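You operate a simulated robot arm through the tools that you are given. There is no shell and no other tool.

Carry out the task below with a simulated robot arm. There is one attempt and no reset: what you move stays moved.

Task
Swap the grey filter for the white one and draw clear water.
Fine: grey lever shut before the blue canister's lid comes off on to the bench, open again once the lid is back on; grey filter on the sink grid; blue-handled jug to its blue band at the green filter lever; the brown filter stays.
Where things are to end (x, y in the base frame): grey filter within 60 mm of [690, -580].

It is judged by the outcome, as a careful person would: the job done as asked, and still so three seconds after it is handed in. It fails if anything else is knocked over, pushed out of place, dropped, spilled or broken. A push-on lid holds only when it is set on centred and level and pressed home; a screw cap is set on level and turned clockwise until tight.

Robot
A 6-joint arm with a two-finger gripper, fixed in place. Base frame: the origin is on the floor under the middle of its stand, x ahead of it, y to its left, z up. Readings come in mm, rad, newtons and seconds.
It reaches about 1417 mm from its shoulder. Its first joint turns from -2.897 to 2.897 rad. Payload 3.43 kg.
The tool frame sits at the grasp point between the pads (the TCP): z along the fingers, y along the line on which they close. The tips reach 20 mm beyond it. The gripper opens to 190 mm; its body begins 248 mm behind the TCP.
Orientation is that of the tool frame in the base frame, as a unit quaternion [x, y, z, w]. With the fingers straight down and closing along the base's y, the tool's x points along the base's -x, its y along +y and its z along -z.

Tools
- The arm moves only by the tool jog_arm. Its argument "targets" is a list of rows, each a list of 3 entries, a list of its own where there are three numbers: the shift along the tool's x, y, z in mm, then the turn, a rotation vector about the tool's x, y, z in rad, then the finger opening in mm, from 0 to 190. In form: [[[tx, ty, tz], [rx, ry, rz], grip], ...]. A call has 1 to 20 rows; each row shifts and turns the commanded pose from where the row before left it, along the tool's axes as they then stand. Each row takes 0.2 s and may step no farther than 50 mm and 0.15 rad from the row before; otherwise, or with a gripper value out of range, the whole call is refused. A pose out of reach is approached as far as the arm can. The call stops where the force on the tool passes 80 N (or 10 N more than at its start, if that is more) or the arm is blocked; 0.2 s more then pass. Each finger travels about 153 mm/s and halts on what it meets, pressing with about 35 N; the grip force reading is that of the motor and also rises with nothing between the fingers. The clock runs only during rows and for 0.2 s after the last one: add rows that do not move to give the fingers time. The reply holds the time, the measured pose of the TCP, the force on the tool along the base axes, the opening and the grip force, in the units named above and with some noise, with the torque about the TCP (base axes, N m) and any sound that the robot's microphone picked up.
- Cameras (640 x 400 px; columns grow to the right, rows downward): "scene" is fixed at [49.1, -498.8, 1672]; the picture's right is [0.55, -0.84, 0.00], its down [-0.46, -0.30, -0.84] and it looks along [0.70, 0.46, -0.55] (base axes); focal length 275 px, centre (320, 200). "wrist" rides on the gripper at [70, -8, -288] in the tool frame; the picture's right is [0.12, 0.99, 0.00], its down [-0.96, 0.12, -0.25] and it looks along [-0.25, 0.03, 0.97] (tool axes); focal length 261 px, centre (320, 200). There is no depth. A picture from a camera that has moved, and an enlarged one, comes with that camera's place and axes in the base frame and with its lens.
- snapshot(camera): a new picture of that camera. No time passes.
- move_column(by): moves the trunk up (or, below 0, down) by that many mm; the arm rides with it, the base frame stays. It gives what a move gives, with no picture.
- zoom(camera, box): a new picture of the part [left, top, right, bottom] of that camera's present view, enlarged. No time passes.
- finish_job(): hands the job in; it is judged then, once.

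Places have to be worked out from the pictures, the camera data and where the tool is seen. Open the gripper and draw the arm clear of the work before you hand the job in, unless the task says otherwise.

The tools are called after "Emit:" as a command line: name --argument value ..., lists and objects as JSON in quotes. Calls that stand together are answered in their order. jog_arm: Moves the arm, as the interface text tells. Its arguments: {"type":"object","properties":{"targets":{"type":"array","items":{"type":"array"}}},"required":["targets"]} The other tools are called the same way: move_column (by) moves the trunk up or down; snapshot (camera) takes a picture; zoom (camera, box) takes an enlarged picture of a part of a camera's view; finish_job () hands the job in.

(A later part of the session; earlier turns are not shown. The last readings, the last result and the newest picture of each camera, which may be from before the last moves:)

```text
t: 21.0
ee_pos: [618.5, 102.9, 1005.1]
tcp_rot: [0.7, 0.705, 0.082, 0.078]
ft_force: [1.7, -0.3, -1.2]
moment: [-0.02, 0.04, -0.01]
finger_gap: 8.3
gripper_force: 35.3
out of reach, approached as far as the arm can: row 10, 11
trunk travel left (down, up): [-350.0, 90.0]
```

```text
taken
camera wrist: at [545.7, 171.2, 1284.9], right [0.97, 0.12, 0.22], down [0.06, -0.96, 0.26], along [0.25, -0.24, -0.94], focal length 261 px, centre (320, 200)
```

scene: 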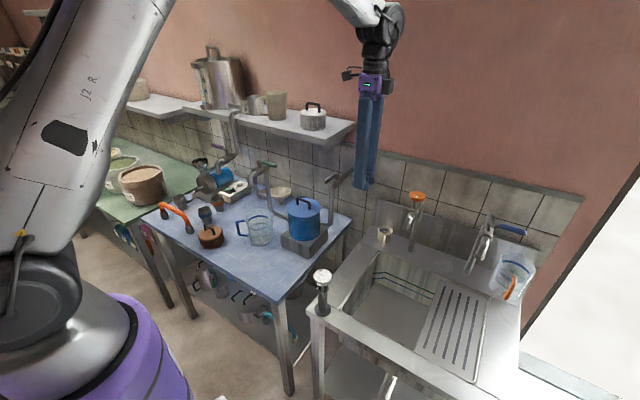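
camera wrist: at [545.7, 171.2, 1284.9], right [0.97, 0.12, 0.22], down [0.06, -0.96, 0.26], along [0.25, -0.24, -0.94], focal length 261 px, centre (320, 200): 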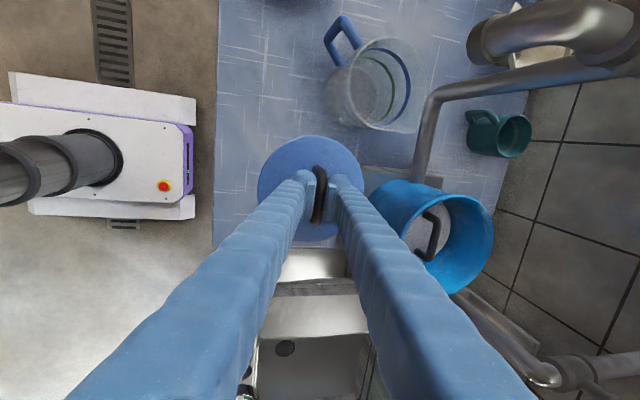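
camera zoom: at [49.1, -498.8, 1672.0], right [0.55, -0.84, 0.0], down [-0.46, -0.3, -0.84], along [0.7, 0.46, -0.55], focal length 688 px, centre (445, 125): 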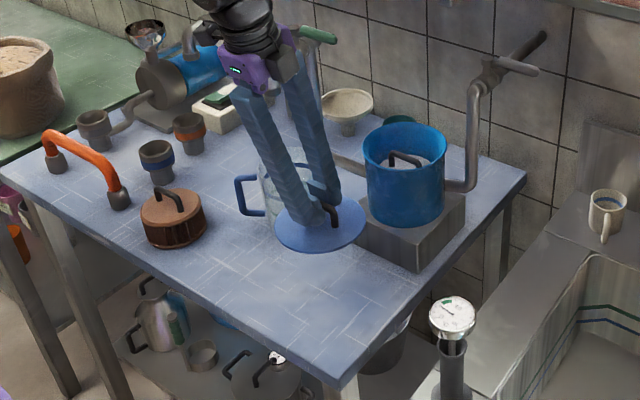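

The lid is carried level, and the grey filter's handle shows inside the canister. The last rows were out of reach for this trunk height. I'll go back up, then lower the trunk.

Emit:
jog_arm --targets '[[[0, 10.3, -38.7], [0, 0, 0], 0], [[0, 10.3, -38.7], [0, 0, 0], 0], [[0, 10.3, -38.7], [0, 0, 0], 0], [[0, 10.3, -38.7], [0, 0, 0], 0], [[0, 0, 0], [0, 0, 0], 0]]'

```text
t: 22.2
ee_pos: [619.0, 100.2, 1166.4]
tcp_rot: [0.7, 0.703, 0.093, 0.088]
ft_force: [0.4, -0.4, -0.8]
moment: [-0.04, 0.03, 0.02]
finger_gap: 8.8
gripper_force: 35.0
trunk travel left (down, up): [-350.0, 90.0]
```

The pose recovered, now at (619, 100, 1166). Lowering the trunk 200 mm should put the TCP at about z=966, still clear of the bench.

Emit:
move_column --by -200

Emit:
zoom --camera "scene" --box '[180, 150, 360, 310]'

Emit:
snapshot --camera "wrist"

```text
t: 24.3
ee_pos: [617.4, 99.2, 965.4]
tcp_rot: [0.699, 0.703, 0.093, 0.088]
ft_force: [-0.2, 0.1, -0.5]
moment: [-0.01, -0.02, -0.02]
finger_gap: 8.3
gripper_force: 34.5
trunk travel left (down, up): [-150.0, 290.0]
```

```text
2.50 times, centred on (270, 230) of scene
camera zoom: at [49.1, -498.8, 1672.0], right [0.55, -0.84, 0.0], down [-0.46, -0.3, -0.84], along [0.7, 0.46, -0.55], focal length 688 px, centre (445, 125)
```

zoom: 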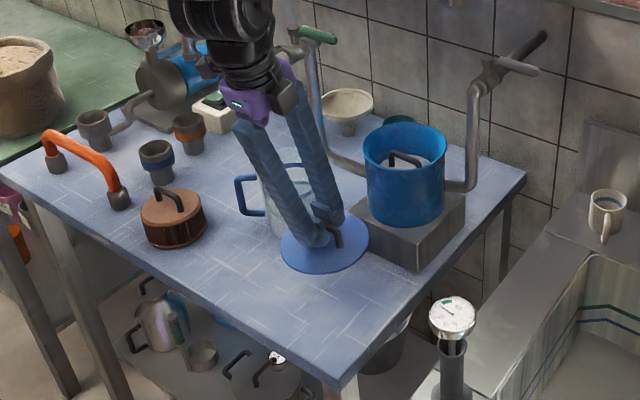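

```text
taken
camera wrist: at [536.2, 168.4, 1243.3], right [0.96, 0.12, 0.25], down [0.05, -0.96, 0.26], along [0.28, -0.24, -0.93], focal length 261 px, centre (320, 200)
```

wrist: 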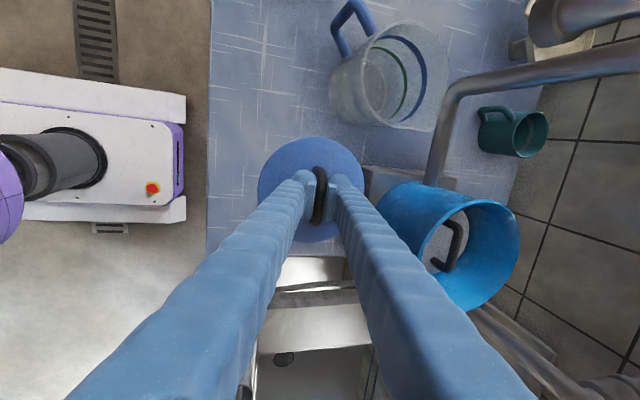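

The lid is level above the bench. I'll shift to x≈590 and lower in stages, watching the force for contact.

Emit:
jog_arm --targets '[[[0, -26.1, -6.9], [0, 0, 0], 0], [[0, -10.3, 38.7], [0, 0, 0], 0], [[0, -2.57, 9.66], [0, 0, 0], 0]]'

Emit:
zoom --camera "scene" --box '[220, 190, 340, 300]'

```text
t: 25.1
ee_pos: [589.7, 100.4, 914.4]
tcp_rot: [0.699, 0.703, 0.093, 0.089]
ft_force: [0.8, -0.3, -0.2]
moment: [-0.03, 0.1, -0.03]
finger_gap: 8.5
gripper_force: 35.3
trunk travel left (down, up): [-150.0, 290.0]
```

```text
3.64 times, centred on (280, 245) of scene
camera zoom: at [49.1, -498.8, 1672.0], right [0.55, -0.84, 0.0], down [-0.46, -0.3, -0.84], along [0.7, 0.46, -0.55], focal length 1000 px, centre (466, 36)
```

zoom: 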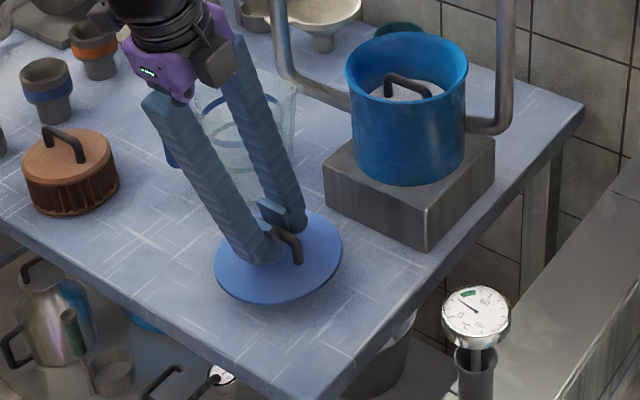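

Emit:
jog_arm --targets '[[[0, -1.29, 4.83], [0, 0, 0], 0], [[0, -1.29, 4.83], [0, 0, 0], 0]]'

Emit:
zoom --camera "scene" --box '[250, 220, 320, 280]'

```text
t: 25.7
ee_pos: [590.6, 100.0, 905.6]
tcp_rot: [0.7, 0.702, 0.093, 0.089]
ft_force: [-0.5, 0.2, -1.1]
moment: [0.0, -0.04, 0.01]
finger_gap: 8.4
gripper_force: 34.9
trunk travel left (down, up): [-150.0, 290.0]
```

```text
6.67 times, centred on (285, 250) of scene
camera zoom: at [49.1, -498.8, 1672.0], right [0.55, -0.84, 0.0], down [-0.46, -0.3, -0.84], along [0.7, 0.46, -0.55], focal length 1834 px, centre (553, -133)
```

zoom: 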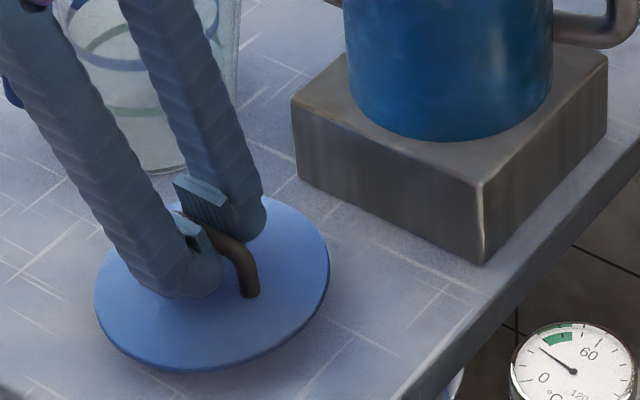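

No contact yet (the force is only noise) and the lid looks level. I'll keep lowering in 3 mm steps.

Emit:
jog_arm --targets '[[[0, -0.77, 2.9], [0, 0, 0], 0], [[0, -0.77, 2.9], [0, 0, 0], 0]]'

Emit:
jog_arm --targets '[[[0, -0.77, 2.9], [0, 0, 0], 0]]'

Emit:
jog_arm --targets '[[[0, -0.77, 2.9], [0, 0, 0], 0]]'

```text
t: 26.3
ee_pos: [590.3, 99.9, 899.4]
tcp_rot: [0.7, 0.703, 0.093, 0.089]
ft_force: [-0.4, -0.5, -0.2]
moment: [0.03, 0.01, 0.04]
finger_gap: 8.2
gripper_force: 34.8
trunk travel left (down, up): [-150.0, 290.0]
```

```text
t: 26.7
ee_pos: [589.5, 100.0, 895.8]
tcp_rot: [0.7, 0.703, 0.092, 0.088]
ft_force: [0.2, 0.0, -0.4]
moment: [-0.02, 0.03, 0.0]
finger_gap: 8.2
gripper_force: 35.2
trunk travel left (down, up): [-150.0, 290.0]
```

```text
t: 27.1
ee_pos: [588.5, 99.9, 893.7]
tcp_rot: [0.7, 0.703, 0.092, 0.089]
ft_force: [0.0, 0.4, -0.3]
moment: [-0.03, 0.01, -0.02]
finger_gap: 8.3
gripper_force: 35.1
trunk travel left (down, up): [-150.0, 290.0]
```

Emit:
jog_arm --targets '[[[0, -0.77, 2.9], [0, 0, 0], 0]]'

Emit:
zoom --camera "scene" --box '[250, 220, 320, 280]'

Emit:
zoom --camera "wrist" --box '[230, 110, 410, 270]'

```text
t: 27.5
ee_pos: [590.2, 100.7, 890.2]
tcp_rot: [0.7, 0.703, 0.093, 0.089]
ft_force: [0.6, 0.1, -0.2]
moment: [0.0, 0.02, -0.04]
finger_gap: 8.3
gripper_force: 35.2
trunk travel left (down, up): [-150.0, 290.0]
```

```text
6.67 times, centred on (285, 250) of scene
camera zoom: at [49.1, -498.8, 1672.0], right [0.55, -0.84, 0.0], down [-0.46, -0.3, -0.84], along [0.7, 0.46, -0.55], focal length 1834 px, centre (553, -133)
```

zoom: 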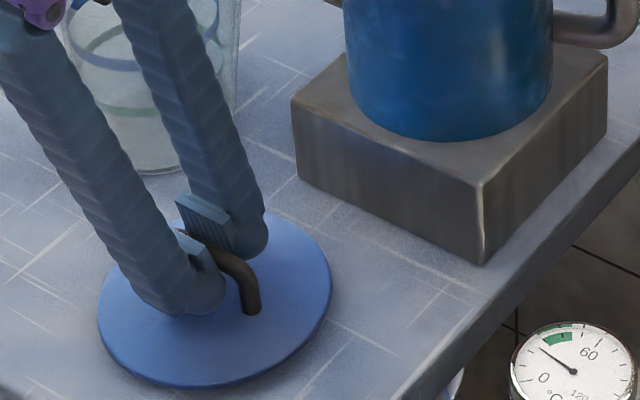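

```text
2.50 times, centred on (320, 190) of wrist
camera zoom: at [509.1, 168.5, 1168.1], right [0.96, 0.12, 0.25], down [0.05, -0.96, 0.26], along [0.28, -0.24, -0.93], focal length 652 px, centre (320, 225)
```

zoom: 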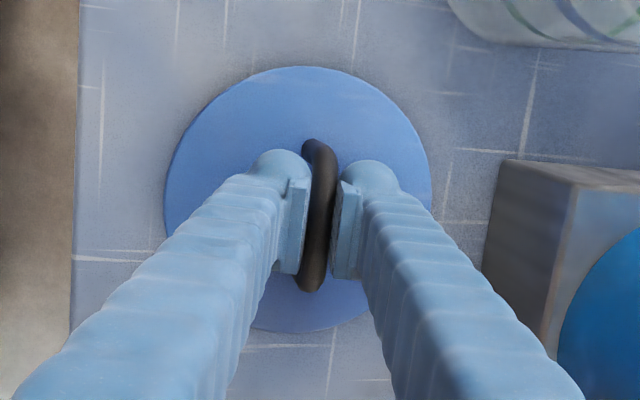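

The lid is nearly down on the bench. I'll continue in 2 mm steps until there's a contact reading.

Emit:
jog_arm --targets '[[[0, -0.5, 1.93], [0, 0, 0], 0]]'

Emit:
jog_arm --targets '[[[0, -0.5, 1.93], [0, 0, 0], 0]]'

Emit:
jog_arm --targets '[[[0, -0.5, 1.93], [0, 0, 0], 0]]'

```text
t: 27.9
ee_pos: [590.8, 98.6, 887.9]
tcp_rot: [0.7, 0.703, 0.093, 0.089]
ft_force: [1.1, 0.1, 2.7]
moment: [0.09, -0.03, -0.02]
finger_gap: 8.1
gripper_force: 35.1
trunk travel left (down, up): [-150.0, 290.0]
```

```text
t: 28.3
ee_pos: [590.9, 100.6, 887.1]
tcp_rot: [0.7, 0.703, 0.094, 0.089]
ft_force: [1.5, -1.5, 4.4]
moment: [0.02, -0.01, -0.02]
finger_gap: 7.1
gripper_force: 34.7
trunk travel left (down, up): [-150.0, 290.0]
```

```text
t: 28.7
ee_pos: [590.5, 101.2, 885.6]
tcp_rot: [0.7, 0.703, 0.094, 0.089]
ft_force: [4.5, -3.6, 15.4]
moment: [-0.06, -0.07, 0.02]
finger_gap: 7.0
gripper_force: 35.0
trunk travel left (down, up): [-150.0, 290.0]
```

Contact is confirmed (15 N at TCP z≈886), so the lid is on the bench. I'll relax 2 mm, open modestly and rise clear.

Emit:
jog_arm --targets '[[[0, 0.5, -1.93], [0, 0, 0], 7], [[0, 0, 0], [0, 0, 0], 22], [[0, 0.5, -1.93], [0, 0, 0], 34], [[0, 2.57, -9.66], [0, 0, 0], 40], [[0, 10.3, -38.7], [0, 0, 0], 40], [[0, 10.3, -38.7], [0, 0, 0], 40], [[0, 10.3, -38.7], [0, 0, 0], 40]]'

Emit:
snapshot --camera "wrist"

Emit:
zoom --camera "scene" --box '[220, 170, 340, 290]'

```text
t: 30.3
ee_pos: [589.0, 98.3, 1019.3]
tcp_rot: [0.699, 0.703, 0.092, 0.089]
ft_force: [0.3, 0.9, 0.1]
moment: [-0.02, 0.0, -0.01]
finger_gap: 39.9
gripper_force: 0.0
trunk travel left (down, up): [-150.0, 290.0]
```

```text
taken
camera wrist: at [508.9, 166.9, 1296.0], right [0.96, 0.12, 0.25], down [0.05, -0.96, 0.26], along [0.28, -0.24, -0.93], focal length 261 px, centre (320, 200)
```

wrist: 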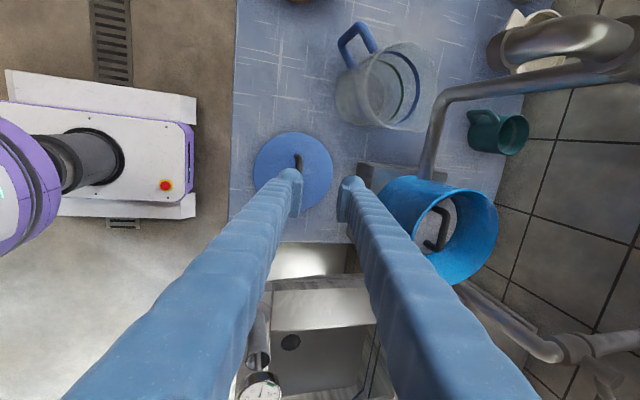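

```text
3.33 times, centred on (280, 230) of scene
camera zoom: at [49.1, -498.8, 1672.0], right [0.55, -0.84, 0.0], down [-0.46, -0.3, -0.84], along [0.7, 0.46, -0.55], focal length 917 px, centre (453, 100)
```

zoom: 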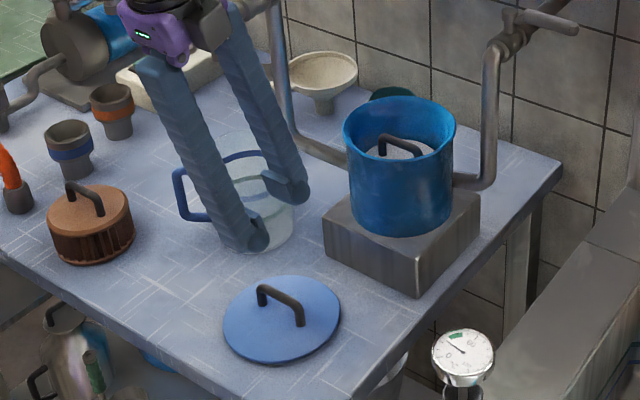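

The lid lies flat on the bench. Next I'll look into the canister at the grey filter and its handle.

Emit:
zoom --camera "scene" --box '[280, 185, 340, 245]'

Emit:
zoom --camera "wrist" --box '[370, 160, 520, 300]'

```text
6.67 times, centred on (310, 215) of scene
camera zoom: at [49.1, -498.8, 1672.0], right [0.55, -0.84, 0.0], down [-0.46, -0.3, -0.84], along [0.7, 0.46, -0.55], focal length 1834 px, centre (387, 100)
```

zoom: 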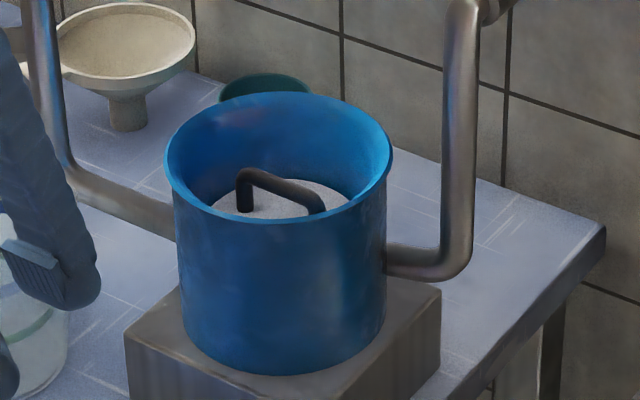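

```text
2.86 times, centred on (445, 230) of wrist
camera zoom: at [508.9, 166.9, 1296.0], right [0.96, 0.12, 0.25], down [0.05, -0.96, 0.26], along [0.28, -0.24, -0.93], focal length 745 px, centre (-37, 114)
```

zoom: 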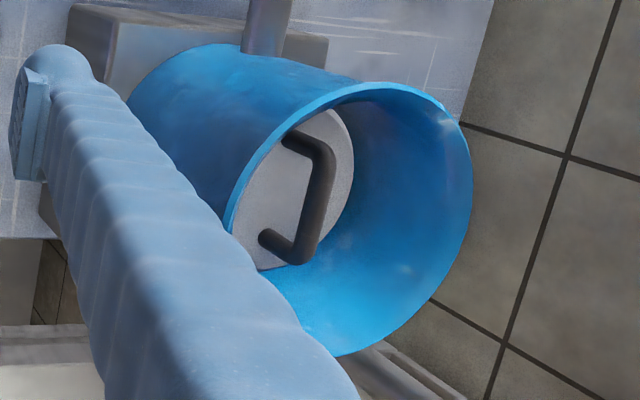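

Triangulated, the grey filter's handle bar is at about (781, 57, 1011), roughly 17 mm below the canister rim. I'll rise and position above it with a narrow gap.

Emit:
jog_arm --targets '[[[0, 9.43, -35.4], [0, 0, 0], 30], [[0, 9.43, -35.4], [0, 0, 0], 30], [[0, 9.43, -35.4], [0, 0, 0], 30], [[-10.3, 45.8, 12.2], [0, 0, 0], 30], [[-10.3, 45.8, 12.2], [0, 0, 0], 30], [[-10.3, 45.8, 12.2], [0, 0, 0], 30], [[-10.3, 45.8, 12.2], [0, 0, 0], 30], [[0, -7.7, 29], [0, 0, 0], 30]]'

Emit:
zoom --camera "wrist" --box '[220, 80, 420, 260]'

Emit:
zoom --camera "scene" --box '[270, 150, 350, 240]'

```text
t: 32.1
ee_pos: [781.1, 58.5, 1099.0]
tcp_rot: [0.699, 0.704, 0.094, 0.088]
ft_force: [0.3, 0.5, 0.7]
moment: [0.01, 0.02, 0.04]
finger_gap: 30.1
gripper_force: 0.0
trunk travel left (down, up): [-150.0, 290.0]
```

```text
2.22 times, centred on (320, 170) of wrist
camera zoom: at [699.9, 127.7, 1374.9], right [0.96, 0.12, 0.25], down [0.05, -0.96, 0.26], along [0.28, -0.24, -0.93], focal length 579 px, centre (320, 267)
```

zoom: 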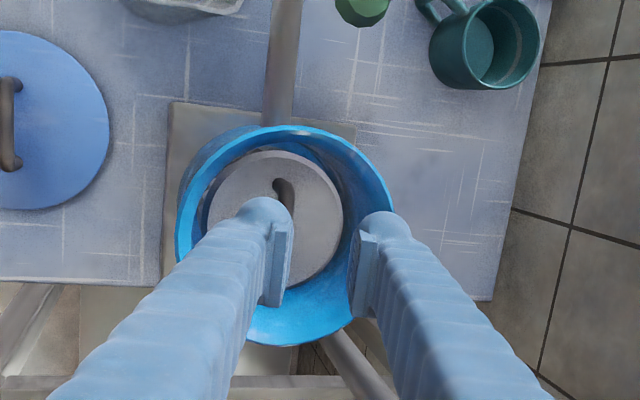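

```text
4.44 times, centred on (310, 195) of scene
camera zoom: at [49.1, -498.8, 1672.0], right [0.55, -0.84, 0.0], down [-0.46, -0.3, -0.84], along [0.7, 0.46, -0.55], focal length 1222 px, centre (364, 222)
```

zoom: 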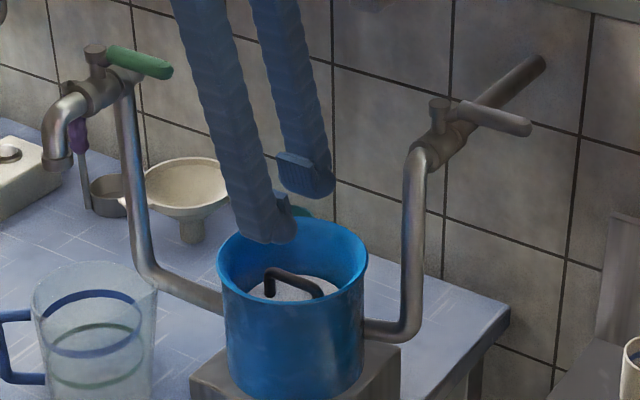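

The bar is centred at x≈782. I'll descend in steps to the grip height, watching the force.

Emit:
jog_arm --targets '[[[-0.5, -8, 28.4], [0, 0, 0], 28], [[-0.5, -8, 28.4], [0, 0, 0], 28], [[0, -2, 7], [0, 0, 0], 28]]'

Emit:
zoom --camera "wrist" --box '[240, 100, 400, 240]'

Emit:
zoom --camera "scene" --box '[280, 170, 340, 230]'

```text
t: 32.9
ee_pos: [779.6, 59.2, 1031.3]
tcp_rot: [0.7, 0.703, 0.093, 0.088]
ft_force: [0.1, 0.4, -1.0]
moment: [0.0, -0.02, 0.01]
finger_gap: 27.8
gripper_force: 0.1
trunk travel left (down, up): [-150.0, 290.0]
```

```text
2.86 times, centred on (320, 170) of wrist
camera zoom: at [698.5, 127.8, 1307.6], right [0.96, 0.12, 0.25], down [0.05, -0.96, 0.26], along [0.28, -0.24, -0.93], focal length 745 px, centre (320, 286)
```

zoom: 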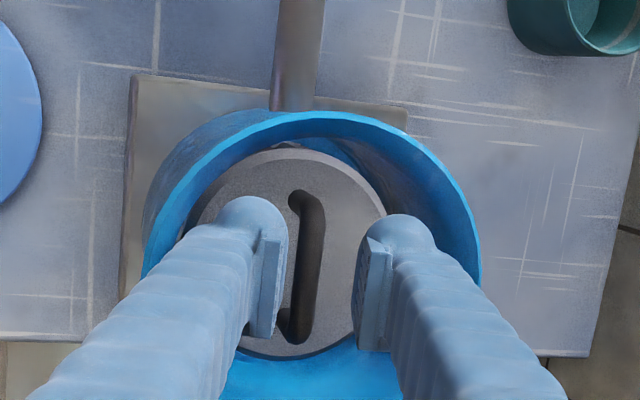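

```text
6.67 times, centred on (310, 200) of scene
camera zoom: at [49.1, -498.8, 1672.0], right [0.55, -0.84, 0.0], down [-0.46, -0.3, -0.84], along [0.7, 0.46, -0.55], focal length 1834 px, centre (387, 200)
```

zoom: 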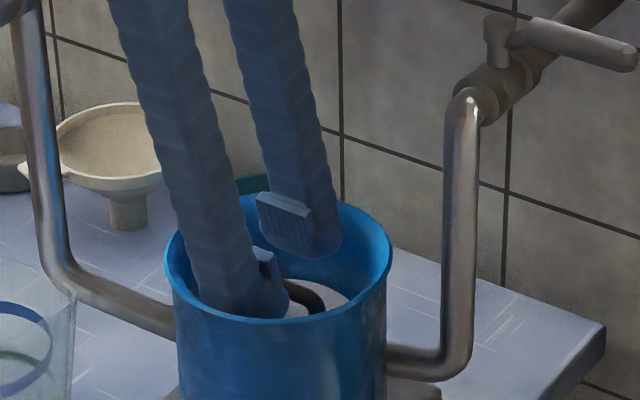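

Emit:
jog_arm --targets '[[[0, -1.1, 4], [0, 0, 0], 28], [[0, -1.1, 4], [0, 0, 0], 28], [[0, -0.8, 3], [0, 0, 0], 28]]'

Emit:
zoom --camera "wrist" --box '[240, 100, 400, 240]'

```text
t: 33.7
ee_pos: [778.5, 58.0, 1019.1]
tcp_rot: [0.7, 0.703, 0.092, 0.088]
ft_force: [-0.7, -0.5, 0.0]
moment: [-0.01, 0.0, -0.03]
finger_gap: 28.0
gripper_force: 0.1
trunk travel left (down, up): [-150.0, 290.0]
```

```text
2.86 times, centred on (320, 170) of wrist
camera zoom: at [697.8, 126.8, 1297.4], right [0.96, 0.12, 0.25], down [0.05, -0.96, 0.26], along [0.28, -0.24, -0.93], focal length 745 px, centre (320, 286)
```

zoom: 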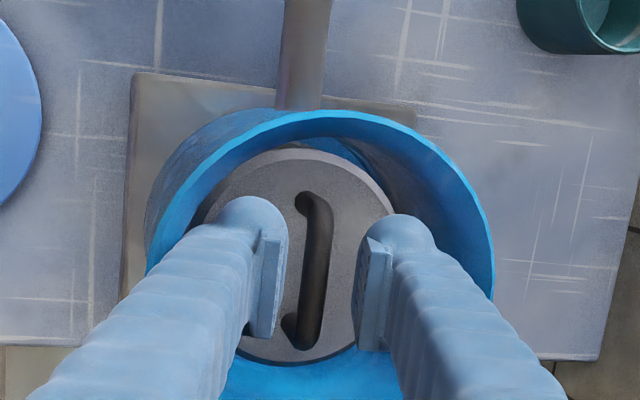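

The bar is centred between the pads, with no contact force. I'll close on it and make a small test lift.

Emit:
jog_arm --targets '[[[0, 0, 0], [0, 0, 0], 15], [[0, 0, 0], [0, 0, 0], 0], [[0, 0, 0], [0, 0, 0], 0]]'

Emit:
jog_arm --targets '[[[0, 1.29, -4.83], [0, 0, 0], 0], [[0, 1.29, -4.83], [0, 0, 0], 0]]'

Emit:
zoom --camera "wrist" --box '[240, 100, 400, 240]'

Emit:
zoom --camera "scene" --box '[280, 170, 340, 230]'

```text
t: 34.5
ee_pos: [778.3, 58.2, 1020.3]
tcp_rot: [0.7, 0.703, 0.093, 0.088]
ft_force: [-0.1, 1.0, -0.6]
moment: [0.01, 0.05, -0.01]
finger_gap: 8.4
gripper_force: 35.0
trunk travel left (down, up): [-150.0, 290.0]
```

```text
t: 35.1
ee_pos: [779.4, 59.3, 1029.8]
tcp_rot: [0.7, 0.702, 0.092, 0.088]
ft_force: [0.0, -0.2, -1.1]
moment: [-0.03, 0.01, 0.01]
finger_gap: 8.2
gripper_force: 35.0
trunk travel left (down, up): [-150.0, 290.0]
```

```text
2.86 times, centred on (320, 170) of wrist
camera zoom: at [697.9, 126.9, 1307.6], right [0.96, 0.12, 0.25], down [0.05, -0.96, 0.26], along [0.28, -0.24, -0.93], focal length 745 px, centre (320, 286)
```

zoom: 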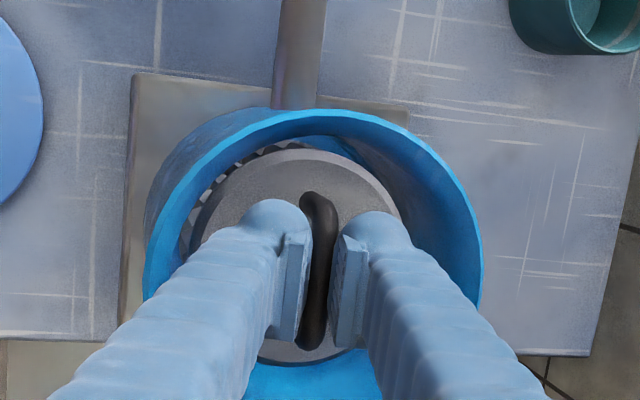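

```text
6.67 times, centred on (310, 200) of scene
camera zoom: at [49.1, -498.8, 1672.0], right [0.55, -0.84, 0.0], down [-0.46, -0.3, -0.84], along [0.7, 0.46, -0.55], focal length 1834 px, centre (387, 200)
```

zoom: 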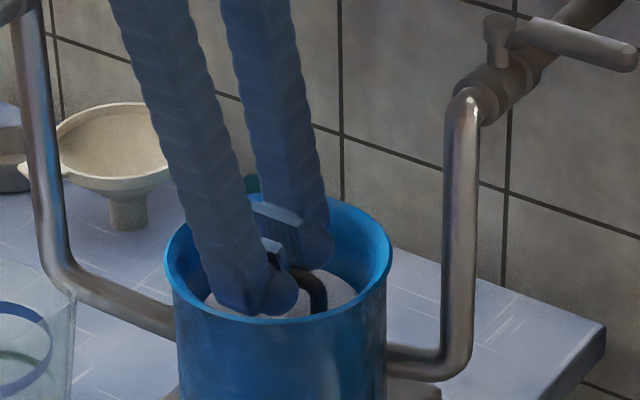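

The grey filter is lifting cleanly. Seated, its TCP reference was (778.4, 58.1, 1019.7). I'll lift straight up out of the canister.

Emit:
jog_arm --targets '[[[0, 5.15, -19.35], [0, 0, 0], 0], [[0, 5.15, -19.35], [0, 0, 0], 0], [[0, 5.15, -19.35], [0, 0, 0], 0], [[0, 5.15, -19.35], [0, 0, 0], 0], [[0, 5.15, -19.35], [0, 0, 0], 0], [[0, 5.15, -19.35], [0, 0, 0], 0]]'

Emit:
zoom --camera "scene" --box '[260, 110, 360, 240]'

Emit:
snapshot --camera "wrist"

```text
t: 36.5
ee_pos: [779.0, 56.7, 1150.5]
tcp_rot: [0.7, 0.703, 0.092, 0.088]
ft_force: [0.2, 0.2, 0.0]
moment: [-0.03, 0.01, 0.0]
finger_gap: 8.0
gripper_force: 34.8
trunk travel left (down, up): [-150.0, 290.0]
```

```text
3.08 times, centred on (310, 175) of scene
camera zoom: at [49.1, -498.8, 1672.0], right [0.55, -0.84, 0.0], down [-0.46, -0.3, -0.84], along [0.7, 0.46, -0.55], focal length 846 px, centre (351, 277)
```

zoom: 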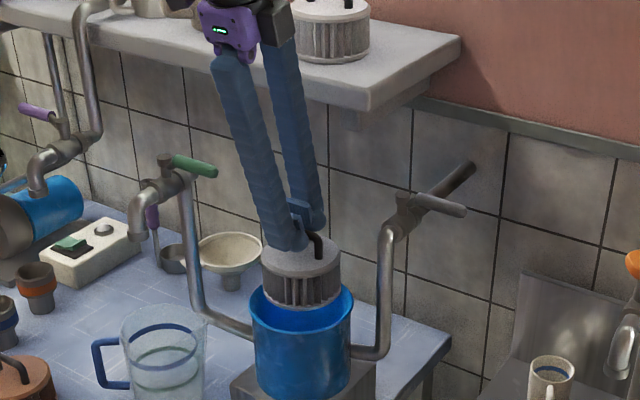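

```text
taken
camera wrist: at [698.0, 125.4, 1427.5], right [0.96, 0.12, 0.25], down [0.05, -0.96, 0.26], along [0.28, -0.24, -0.93], focal length 261 px, centre (320, 200)
```

wrist: 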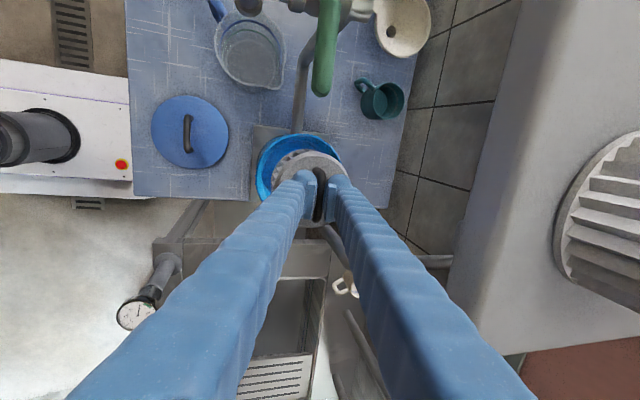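

I'll check how level the filter hangs before moving on.

Emit:
zoom --camera "scene" --box '[285, 170, 335, 220]'

```text
8.00 times, centred on (310, 195) of scene
camera zoom: at [49.1, -498.8, 1672.0], right [0.55, -0.84, 0.0], down [-0.46, -0.3, -0.84], along [0.7, 0.46, -0.55], focal length 2200 px, centre (400, 240)
```

zoom: 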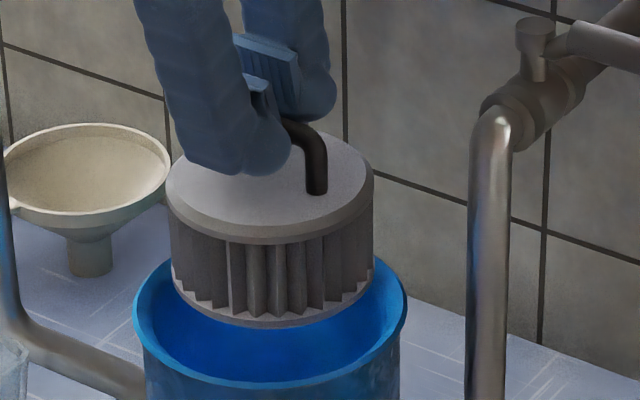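

Emit:
zoom --camera "wrist" --box '[240, 120, 400, 260]'

```text
2.86 times, centred on (320, 190) of wrist
camera zoom: at [698.0, 125.4, 1427.5], right [0.96, 0.12, 0.25], down [0.05, -0.96, 0.26], along [0.28, -0.24, -0.93], focal length 745 px, centre (320, 229)
```

zoom: 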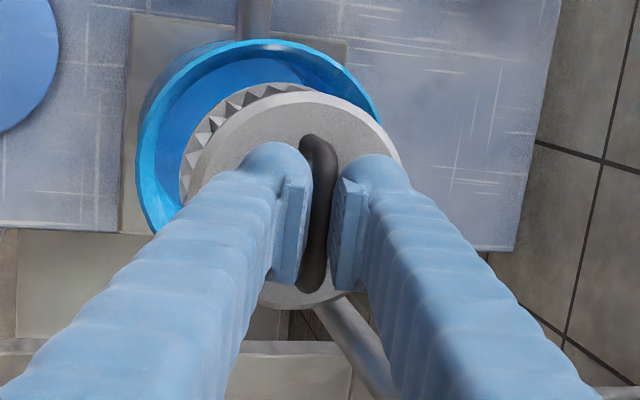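

It hangs close to level; the canister rim shows nearly the same apparent slope. I'll carry it out to the front of the canister, then across towards the sink.

Emit:
jog_arm --targets '[[[0, -41.6, -11.1], [0, 0, 0], 0], [[0, -41.6, -11.1], [0, 0, 0], 0], [[0, -41.6, -11.1], [0, 0, 0], 0], [[-49, 3, 0.8], [0, 0, 0], 0], [[-49, 3, 0.8], [0, 0, 0], 0], [[-49, 3, 0.8], [0, 0, 0], 0], [[-49, 3, 0.8], [0, 0, 0], 0], [[-49, 3, 0.8], [0, 0, 0], 0], [[-49, 3, 0.8], [0, 0, 0], 0], [[-49, 3, 0.8], [0, 0, 0], 0], [[-49, 3, 0.8], [0, 0, 0], 0], [[0, 0, 0], [0, 0, 0], 0]]'

Emit:
snapshot --camera "scene"

Emit:
snapshot --camera "wrist"

```text
t: 39.1
ee_pos: [673.8, -336.3, 1148.9]
tcp_rot: [0.7, 0.703, 0.093, 0.089]
ft_force: [-0.7, -1.5, -1.1]
moment: [0.15, -0.03, 0.03]
finger_gap: 0.6
gripper_force: 33.8
trunk travel left (down, up): [-150.0, 290.0]
```

```text
taken
```

scene: 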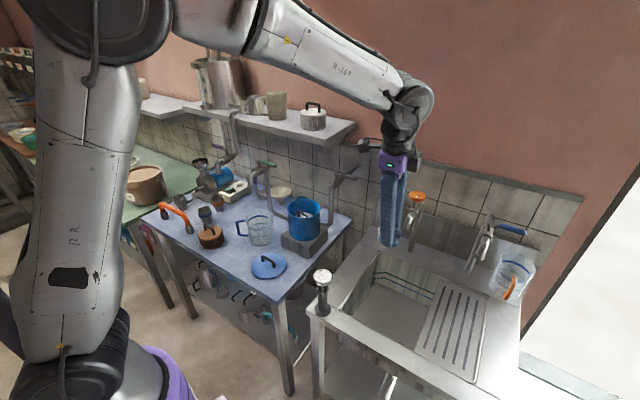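

```text
taken
camera wrist: at [594.2, -268.7, 1425.8], right [0.96, 0.12, 0.25], down [0.05, -0.96, 0.26], along [0.28, -0.24, -0.93], focal length 261 px, centre (320, 200)
```

wrist: 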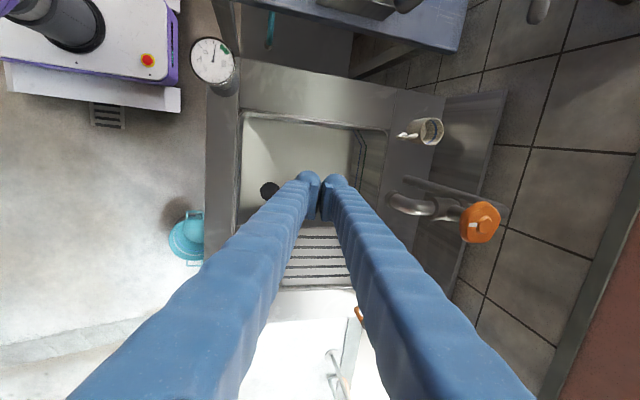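

The gap reads 0.6, so the filter slipped out of the grip. I'll find where it went before moving anything.

Emit:
zoom --camera "scene" --box '[270, 180, 340, 250]'

Emit:
zoom --camera "scene" --box '[220, 170, 400, 320]'

```text
5.71 times, centred on (305, 215) of scene
camera zoom: at [49.1, -498.8, 1672.0], right [0.55, -0.84, 0.0], down [-0.46, -0.3, -0.84], along [0.7, 0.46, -0.55], focal length 1572 px, centre (406, 114)
```

zoom: 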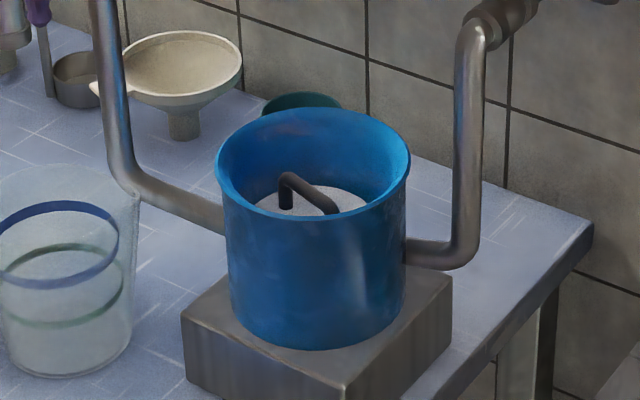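

```text
2.67 times, centred on (310, 245) of scene
camera zoom: at [49.1, -498.8, 1672.0], right [0.55, -0.84, 0.0], down [-0.46, -0.3, -0.84], along [0.7, 0.46, -0.55], focal length 734 px, centre (347, 80)
```

zoom: 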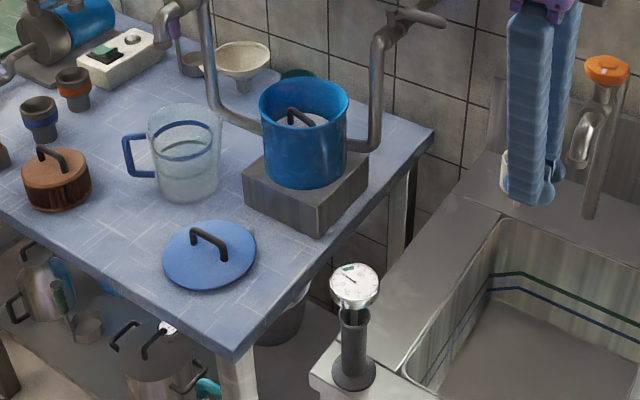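

The grey filter fell back into the canister and sits upright there. I had held the bar too near the fingertips, below the pads. I'll go back with less tilt (10°), look at it again and grip deeper, with the bar at the TCP.

Emit:
jog_arm --targets '[[[0, 0, 0], [0.087, 0, 0], 10], [[43.7, 7.2, -3.2], [0, 0, 0], 10], [[43.7, 7.2, -3.2], [0, 0, 0], 10], [[43.7, 7.2, -3.2], [0, 0, 0], 10], [[43.7, 7.2, -3.2], [0, 0, 0], 10], [[43.7, 7.2, -3.2], [0, 0, 0], 10], [[43.7, 7.2, -3.2], [0, 0, 0], 10], [[43.7, 7.2, -3.2], [0, 0, 0], 10]]'

Emit:
snapshot --camera "wrist"

Emit:
zoom --camera "wrist" --box '[270, 60, 420, 190]'

Emit:
zoom --camera "scene" --box '[280, 190, 330, 230]'

```text
t: 40.9
ee_pos: [723.0, -29.0, 1181.3]
tcp_rot: [0.703, 0.706, 0.062, 0.057]
ft_force: [0.7, -1.0, 0.5]
moment: [0.02, -0.02, -0.01]
finger_gap: 10.0
gripper_force: 0.1
trunk travel left (down, up): [-150.0, 290.0]
```

```text
taken
camera wrist: at [666.3, 39.5, 1465.0], right [0.98, 0.12, 0.17], down [0.08, -0.96, 0.26], along [0.19, -0.24, -0.95], focal length 261 px, centre (320, 200)
```

wrist: 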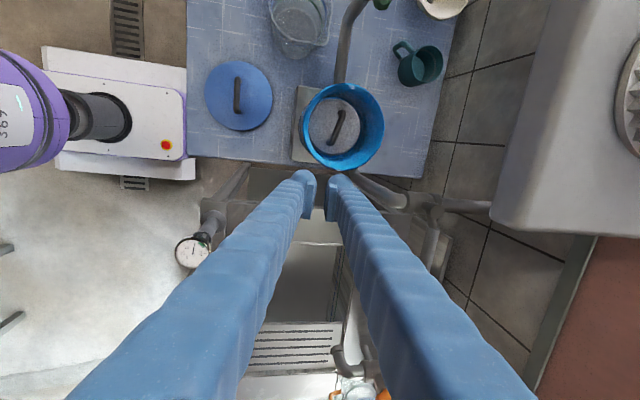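

```text
3.08 times, centred on (345, 125) of wrist
camera zoom: at [666.3, 39.5, 1465.0], right [0.98, 0.12, 0.17], down [0.08, -0.96, 0.26], along [0.19, -0.24, -0.95], focal length 802 px, centre (243, 431)
```

zoom: 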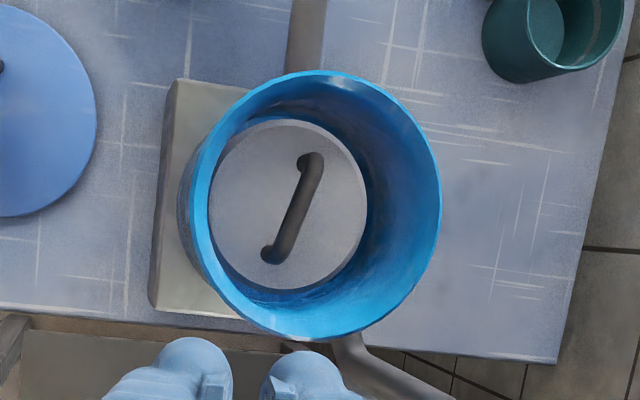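

```text
10.00 times, centred on (305, 210) of scene
camera zoom: at [49.1, -498.8, 1672.0], right [0.55, -0.84, 0.0], down [-0.46, -0.3, -0.84], along [0.7, 0.46, -0.55], focal length 2751 px, centre (470, 100)
```

zoom: 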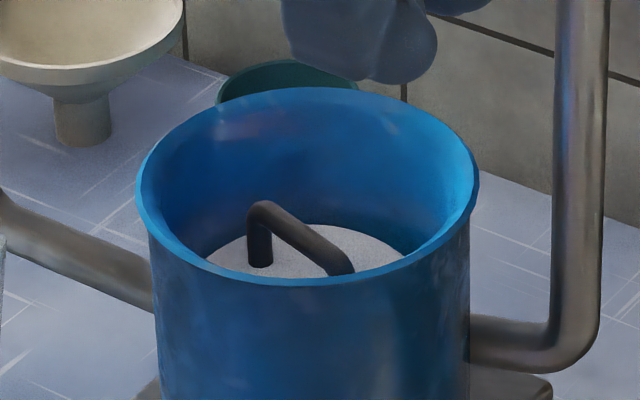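

The filter's bar now runs from about (781, 80) to (769, 26), so it has rotated about 0.2 rad. I'll move above it and match the gripper's yaw.

Emit:
jog_arm --targets '[[[41.5, 25.6, 4.5], [0, 0, 0], 24], [[41.5, 25.6, 4.5], [0, 0, 0], 24], [[0, 0, 0], [0, -0.007, 0.1025], 24], [[0, 0, 0], [0, 0, 0.1025], 24], [[-1.4, -6.8, 39.9], [0, 0, 0], 24], [[-1.4, -6.8, 39.9], [0, 0, 0], 24]]'

Emit:
zoom --camera "wrist" --box '[240, 90, 400, 230]'

Emit:
zoom --camera "scene" --box '[270, 150, 350, 240]'

```text
t: 42.3
ee_pos: [773.8, 52.6, 1099.2]
tcp_rot: [0.772, 0.63, 0.065, 0.054]
ft_force: [0.5, 0.5, -0.4]
moment: [-0.03, 0.01, 0.0]
finger_gap: 23.9
gripper_force: 0.1
trunk travel left (down, up): [-150.0, 290.0]
```

```text
2.86 times, centred on (320, 160) of wrist
camera zoom: at [730.9, 123.9, 1385.0], right [0.98, -0.08, 0.17], down [-0.12, -0.97, 0.23], along [0.14, -0.25, -0.96], focal length 745 px, centre (320, 314)
```

zoom: 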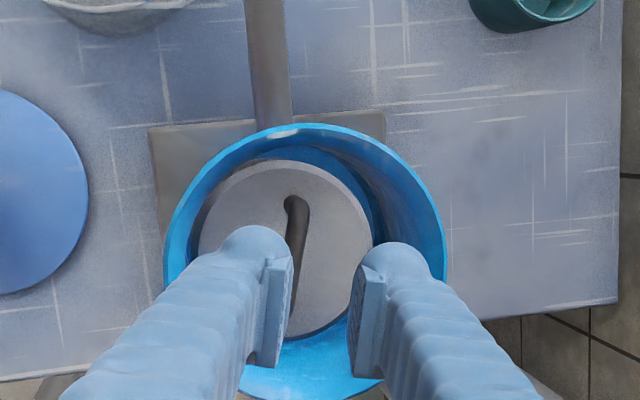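

```text
4.44 times, centred on (310, 195) of scene
camera zoom: at [49.1, -498.8, 1672.0], right [0.55, -0.84, 0.0], down [-0.46, -0.3, -0.84], along [0.7, 0.46, -0.55], focal length 1222 px, centre (364, 222)
```

zoom: 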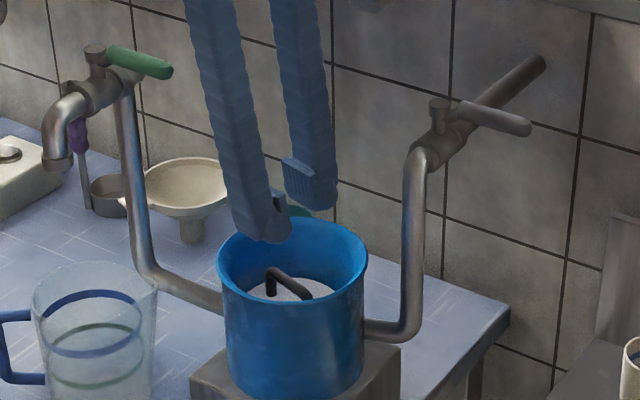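

The bar is at (775.6, 54) and the gripper is aligned with it. I'll descend between the walls in stages.

Emit:
jog_arm --targets '[[[-0.35, -4.25, 27.6], [0, 0, 0], 24], [[-0.35, -4.25, 27.6], [0, 0, 0], 24], [[-0.2, -2.3, 14.8], [0, 0, 0], 24]]'

Emit:
zoom --camera "wrist" --box '[240, 90, 400, 230]'

Emit:
zoom --camera "scene" --box '[280, 180, 330, 225]'

```text
t: 43.1
ee_pos: [774.3, 54.6, 1028.5]
tcp_rot: [0.772, 0.63, 0.065, 0.054]
ft_force: [0.3, 0.1, 1.0]
moment: [0.01, -0.04, -0.04]
finger_gap: 24.2
gripper_force: 0.1
trunk travel left (down, up): [-150.0, 290.0]
```

```text
2.86 times, centred on (320, 160) of wrist
camera zoom: at [731.8, 126.0, 1313.3], right [0.98, -0.08, 0.17], down [-0.12, -0.97, 0.23], along [0.14, -0.25, -0.96], focal length 745 px, centre (320, 314)
```

zoom: 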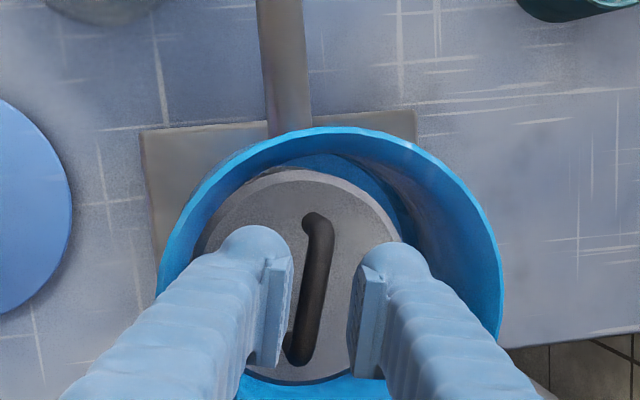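

```text
8.89 times, centred on (305, 202) of scene
camera zoom: at [49.1, -498.8, 1672.0], right [0.55, -0.84, 0.0], down [-0.46, -0.3, -0.84], along [0.7, 0.46, -0.55], focal length 2445 px, centre (453, 178)
```

zoom: 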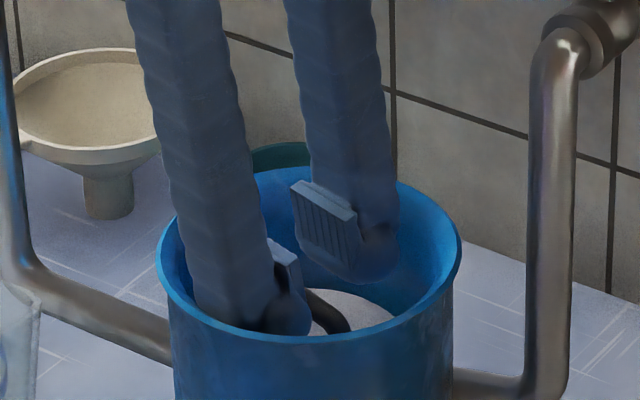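

The pads reach only about 10 mm below the TCP, which explains the slip. I'll go down the remaining 16 mm in small steps so the bar sits at the TCP.

Emit:
jog_arm --targets '[[[-0.1, -0.9, 5], [0, 0, 0], 24], [[-0.1, -0.9, 5], [0, 0, 0], 24]]'

Emit:
jog_arm --targets '[[[0, -0.5, 3], [0, 0, 0], 24]]'

Emit:
jog_arm --targets '[[[0, -0.5, 3], [0, 0, 0], 24]]'

Emit:
zoom --camera "wrist" --box '[240, 90, 400, 230]'

```text
t: 43.7
ee_pos: [774.9, 55.9, 1019.1]
tcp_rot: [0.772, 0.63, 0.065, 0.055]
ft_force: [-0.1, -0.5, 0.1]
moment: [0.0, -0.01, -0.01]
finger_gap: 23.9
gripper_force: 0.1
trunk travel left (down, up): [-150.0, 290.0]
```

```text
t: 44.1
ee_pos: [774.2, 55.9, 1015.7]
tcp_rot: [0.772, 0.63, 0.065, 0.054]
ft_force: [0.5, -0.8, -0.4]
moment: [0.05, 0.0, 0.0]
finger_gap: 23.6
gripper_force: 0.0
trunk travel left (down, up): [-150.0, 290.0]
```

```text
t: 44.5
ee_pos: [774.7, 56.7, 1012.7]
tcp_rot: [0.772, 0.63, 0.065, 0.054]
ft_force: [-0.1, 0.0, 0.0]
moment: [0.03, 0.0, -0.01]
finger_gap: 24.1
gripper_force: 0.1
trunk travel left (down, up): [-150.0, 290.0]
```

```text
2.86 times, centred on (320, 160) of wrist
camera zoom: at [731.8, 126.5, 1297.9], right [0.98, -0.08, 0.17], down [-0.12, -0.97, 0.23], along [0.14, -0.25, -0.96], focal length 745 px, centre (320, 314)
```

zoom: 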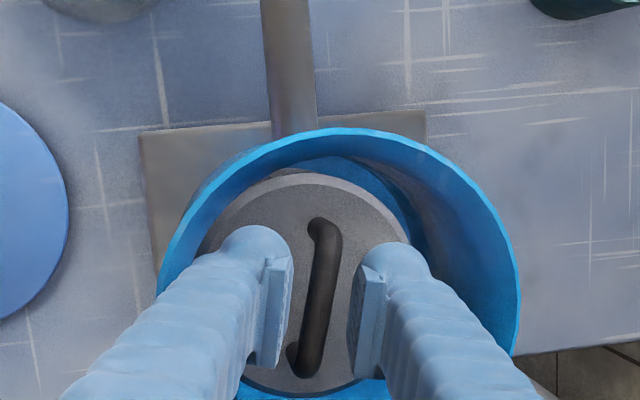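

Emit:
jog_arm --targets '[[[0, -0.5, 3], [0, 0, 0], 24]]'

Emit:
jog_arm --targets '[[[0, 0, 0], [0, 0, 0], 14], [[0, 0, 0], [0, 0, 0], 0], [[0, 0, 0], [0, 0, 0], 0]]'

Emit:
jog_arm --targets '[[[0.2, 0.9, -4.9], [0, 0, 0], 0], [[0.2, 0.9, -4.9], [0, 0, 0], 0], [[0, 0, 0], [0, 0, 0], 0], [[0, 0, 0], [0, 0, 0], 0], [[0, 0, 0], [0, 0, 0], 0]]'

Emit:
zoom --camera "wrist" --box '[240, 90, 400, 230]'

```text
t: 44.9
ee_pos: [773.3, 55.3, 1010.7]
tcp_rot: [0.772, 0.63, 0.066, 0.053]
ft_force: [0.4, -0.1, -0.6]
moment: [-0.02, 0.0, 0.05]
finger_gap: 23.7
gripper_force: 0.2
trunk travel left (down, up): [-150.0, 290.0]
```

```text
t: 45.7
ee_pos: [773.7, 56.4, 1009.8]
tcp_rot: [0.771, 0.631, 0.065, 0.054]
ft_force: [0.5, -0.2, 0.0]
moment: [0.02, 0.05, 0.02]
finger_gap: 7.2
gripper_force: 35.4
trunk travel left (down, up): [-150.0, 290.0]
```

```text
t: 46.9
ee_pos: [774.0, 55.7, 1020.8]
tcp_rot: [0.772, 0.63, 0.066, 0.055]
ft_force: [0.5, -0.1, -2.4]
moment: [-0.01, -0.01, -0.02]
finger_gap: 7.2
gripper_force: 35.2
trunk travel left (down, up): [-150.0, 290.0]
```

```text
2.86 times, centred on (320, 160) of wrist
camera zoom: at [732.3, 126.6, 1305.2], right [0.98, -0.08, 0.17], down [-0.12, -0.97, 0.23], along [0.14, -0.25, -0.96], focal length 745 px, centre (320, 314)
```

zoom: 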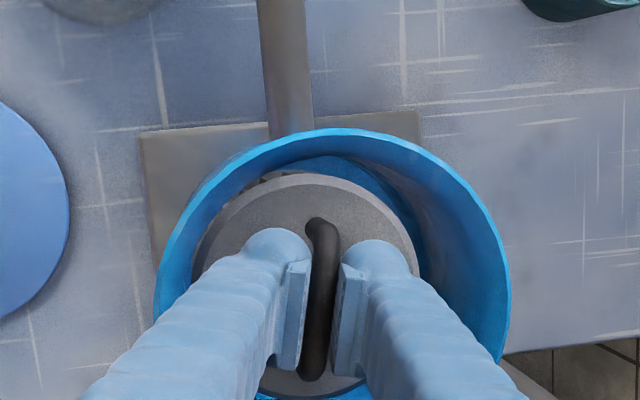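

The gap is stable at 7.2 mm over a second, and the force now shows the filter's weight (about 2.4 N). I'll lift slowly and check the gap again.

Emit:
jog_arm --targets '[[[0.5, 2.5, -14.8], [0, 0, 0], 0], [[0.5, 2.5, -14.8], [0, 0, 0], 0], [[0.5, 2.5, -14.8], [0, 0, 0], 0]]'

Emit:
jog_arm --targets '[[[0.5, 2.5, -14.8], [0, 0, 0], 0], [[0.5, 2.5, -14.8], [0, 0, 0], 0], [[0.5, 2.5, -14.8], [0, 0, 0], 0], [[0.5, 2.5, -14.8], [0, 0, 0], 0], [[0.5, 2.5, -14.8], [0, 0, 0], 0], [[0.5, 2.5, -14.8], [0, 0, 0], 0]]'

Emit:
zoom --camera "scene" --box '[285, 165, 335, 215]'

```text
t: 47.7
ee_pos: [774.7, 55.2, 1064.3]
tcp_rot: [0.772, 0.63, 0.066, 0.055]
ft_force: [-0.3, -0.7, -1.3]
moment: [-0.02, 0.02, 0.01]
finger_gap: 6.9
gripper_force: 35.0
trunk travel left (down, up): [-150.0, 290.0]
```

```text
t: 49.1
ee_pos: [774.6, 56.2, 1156.1]
tcp_rot: [0.772, 0.63, 0.066, 0.054]
ft_force: [0.5, -0.2, -0.8]
moment: [0.05, 0.02, 0.03]
finger_gap: 7.0
gripper_force: 34.7
trunk travel left (down, up): [-150.0, 290.0]
```

```text
8.00 times, centred on (310, 190) of scene
camera zoom: at [49.1, -498.8, 1672.0], right [0.55, -0.84, 0.0], down [-0.46, -0.3, -0.84], along [0.7, 0.46, -0.55], focal length 2200 px, centre (400, 280)
```

zoom: 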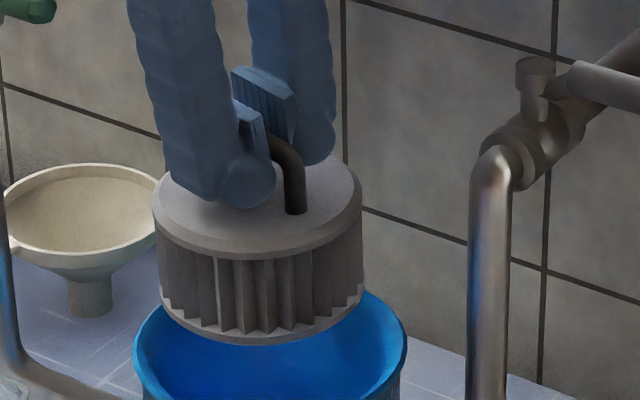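

It's held well inside the pads now. I'll move out towards −x in gentler steps and check that the gap holds.

Emit:
jog_arm --targets '[[[-2.4, -11.6, -2], [0, 0, 0], 0], [[-4.8, -23.2, -4], [0, 0, 0], 0], [[-4.8, -23.2, -4], [0, 0, 0], 0], [[-4.8, -23.2, -4], [0, 0, 0], 0], [[-4.8, -23.2, -4], [0, 0, 0], 0], [[-2.4, -11.6, -2], [0, 0, 0], 0], [[0, 0, 0], [0, 0, 0], 0]]'

Emit:
zoom --camera "scene" --box '[260, 160, 340, 240]'

```text
t: 50.7
ee_pos: [654.8, 54.8, 1154.8]
tcp_rot: [0.772, 0.63, 0.066, 0.053]
ft_force: [0.2, 0.7, -1.6]
moment: [0.03, -0.01, -0.01]
finger_gap: 6.5
gripper_force: 35.1
trunk travel left (down, up): [-150.0, 290.0]
```

```text
5.00 times, centred on (300, 200) of scene
camera zoom: at [49.1, -498.8, 1672.0], right [0.55, -0.84, 0.0], down [-0.46, -0.3, -0.84], along [0.7, 0.46, -0.55], focal length 1375 px, centre (420, 200)
```

zoom: 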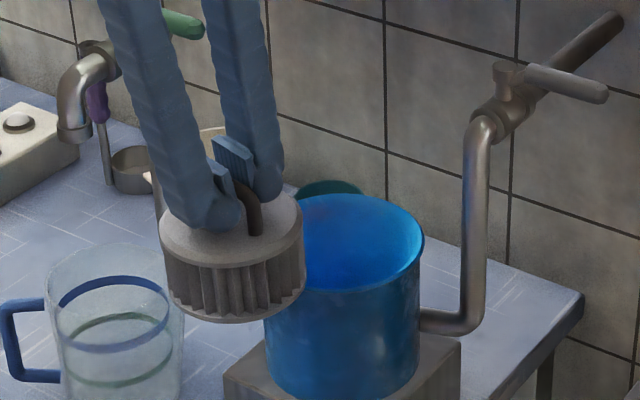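

The filter is clear of the canister and still held. I'll carry it gently across towards the sink at about 100 mm/s.

Emit:
jog_arm --targets '[[[-9.7, 2.6, 0.1], [0, 0, 0], 0], [[-19.4, 5.2, 0.2], [0, 0, 0], 0], [[-19.4, 5.2, 0.2], [0, 0, 0], 0], [[-19.4, 5.2, 0.2], [0, 0, 0], 0], [[-19.4, 5.2, 0.2], [0, 0, 0], 0], [[-19.4, 5.2, 0.2], [0, 0, 0], 0], [[-19.4, 5.2, 0.2], [0, 0, 0], 0], [[-9.7, 2.6, 0.1], [0, 0, 0], 0]]'

Emit:
zoom --camera "scene" --box '[270, 160, 370, 260]'

```text
t: 52.5
ee_pos: [662.0, -85.0, 1155.0]
tcp_rot: [0.772, 0.63, 0.065, 0.055]
ft_force: [-0.4, -0.4, -2.0]
moment: [0.03, -0.01, -0.02]
finger_gap: 6.3
gripper_force: 35.2
trunk travel left (down, up): [-150.0, 290.0]
```

```text
4.00 times, centred on (320, 210) of scene
camera zoom: at [49.1, -498.8, 1672.0], right [0.55, -0.84, 0.0], down [-0.46, -0.3, -0.84], along [0.7, 0.46, -0.55], focal length 1100 px, centre (320, 160)
```

zoom: 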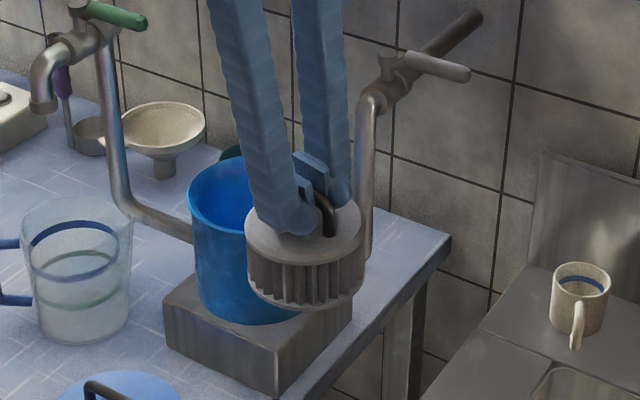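

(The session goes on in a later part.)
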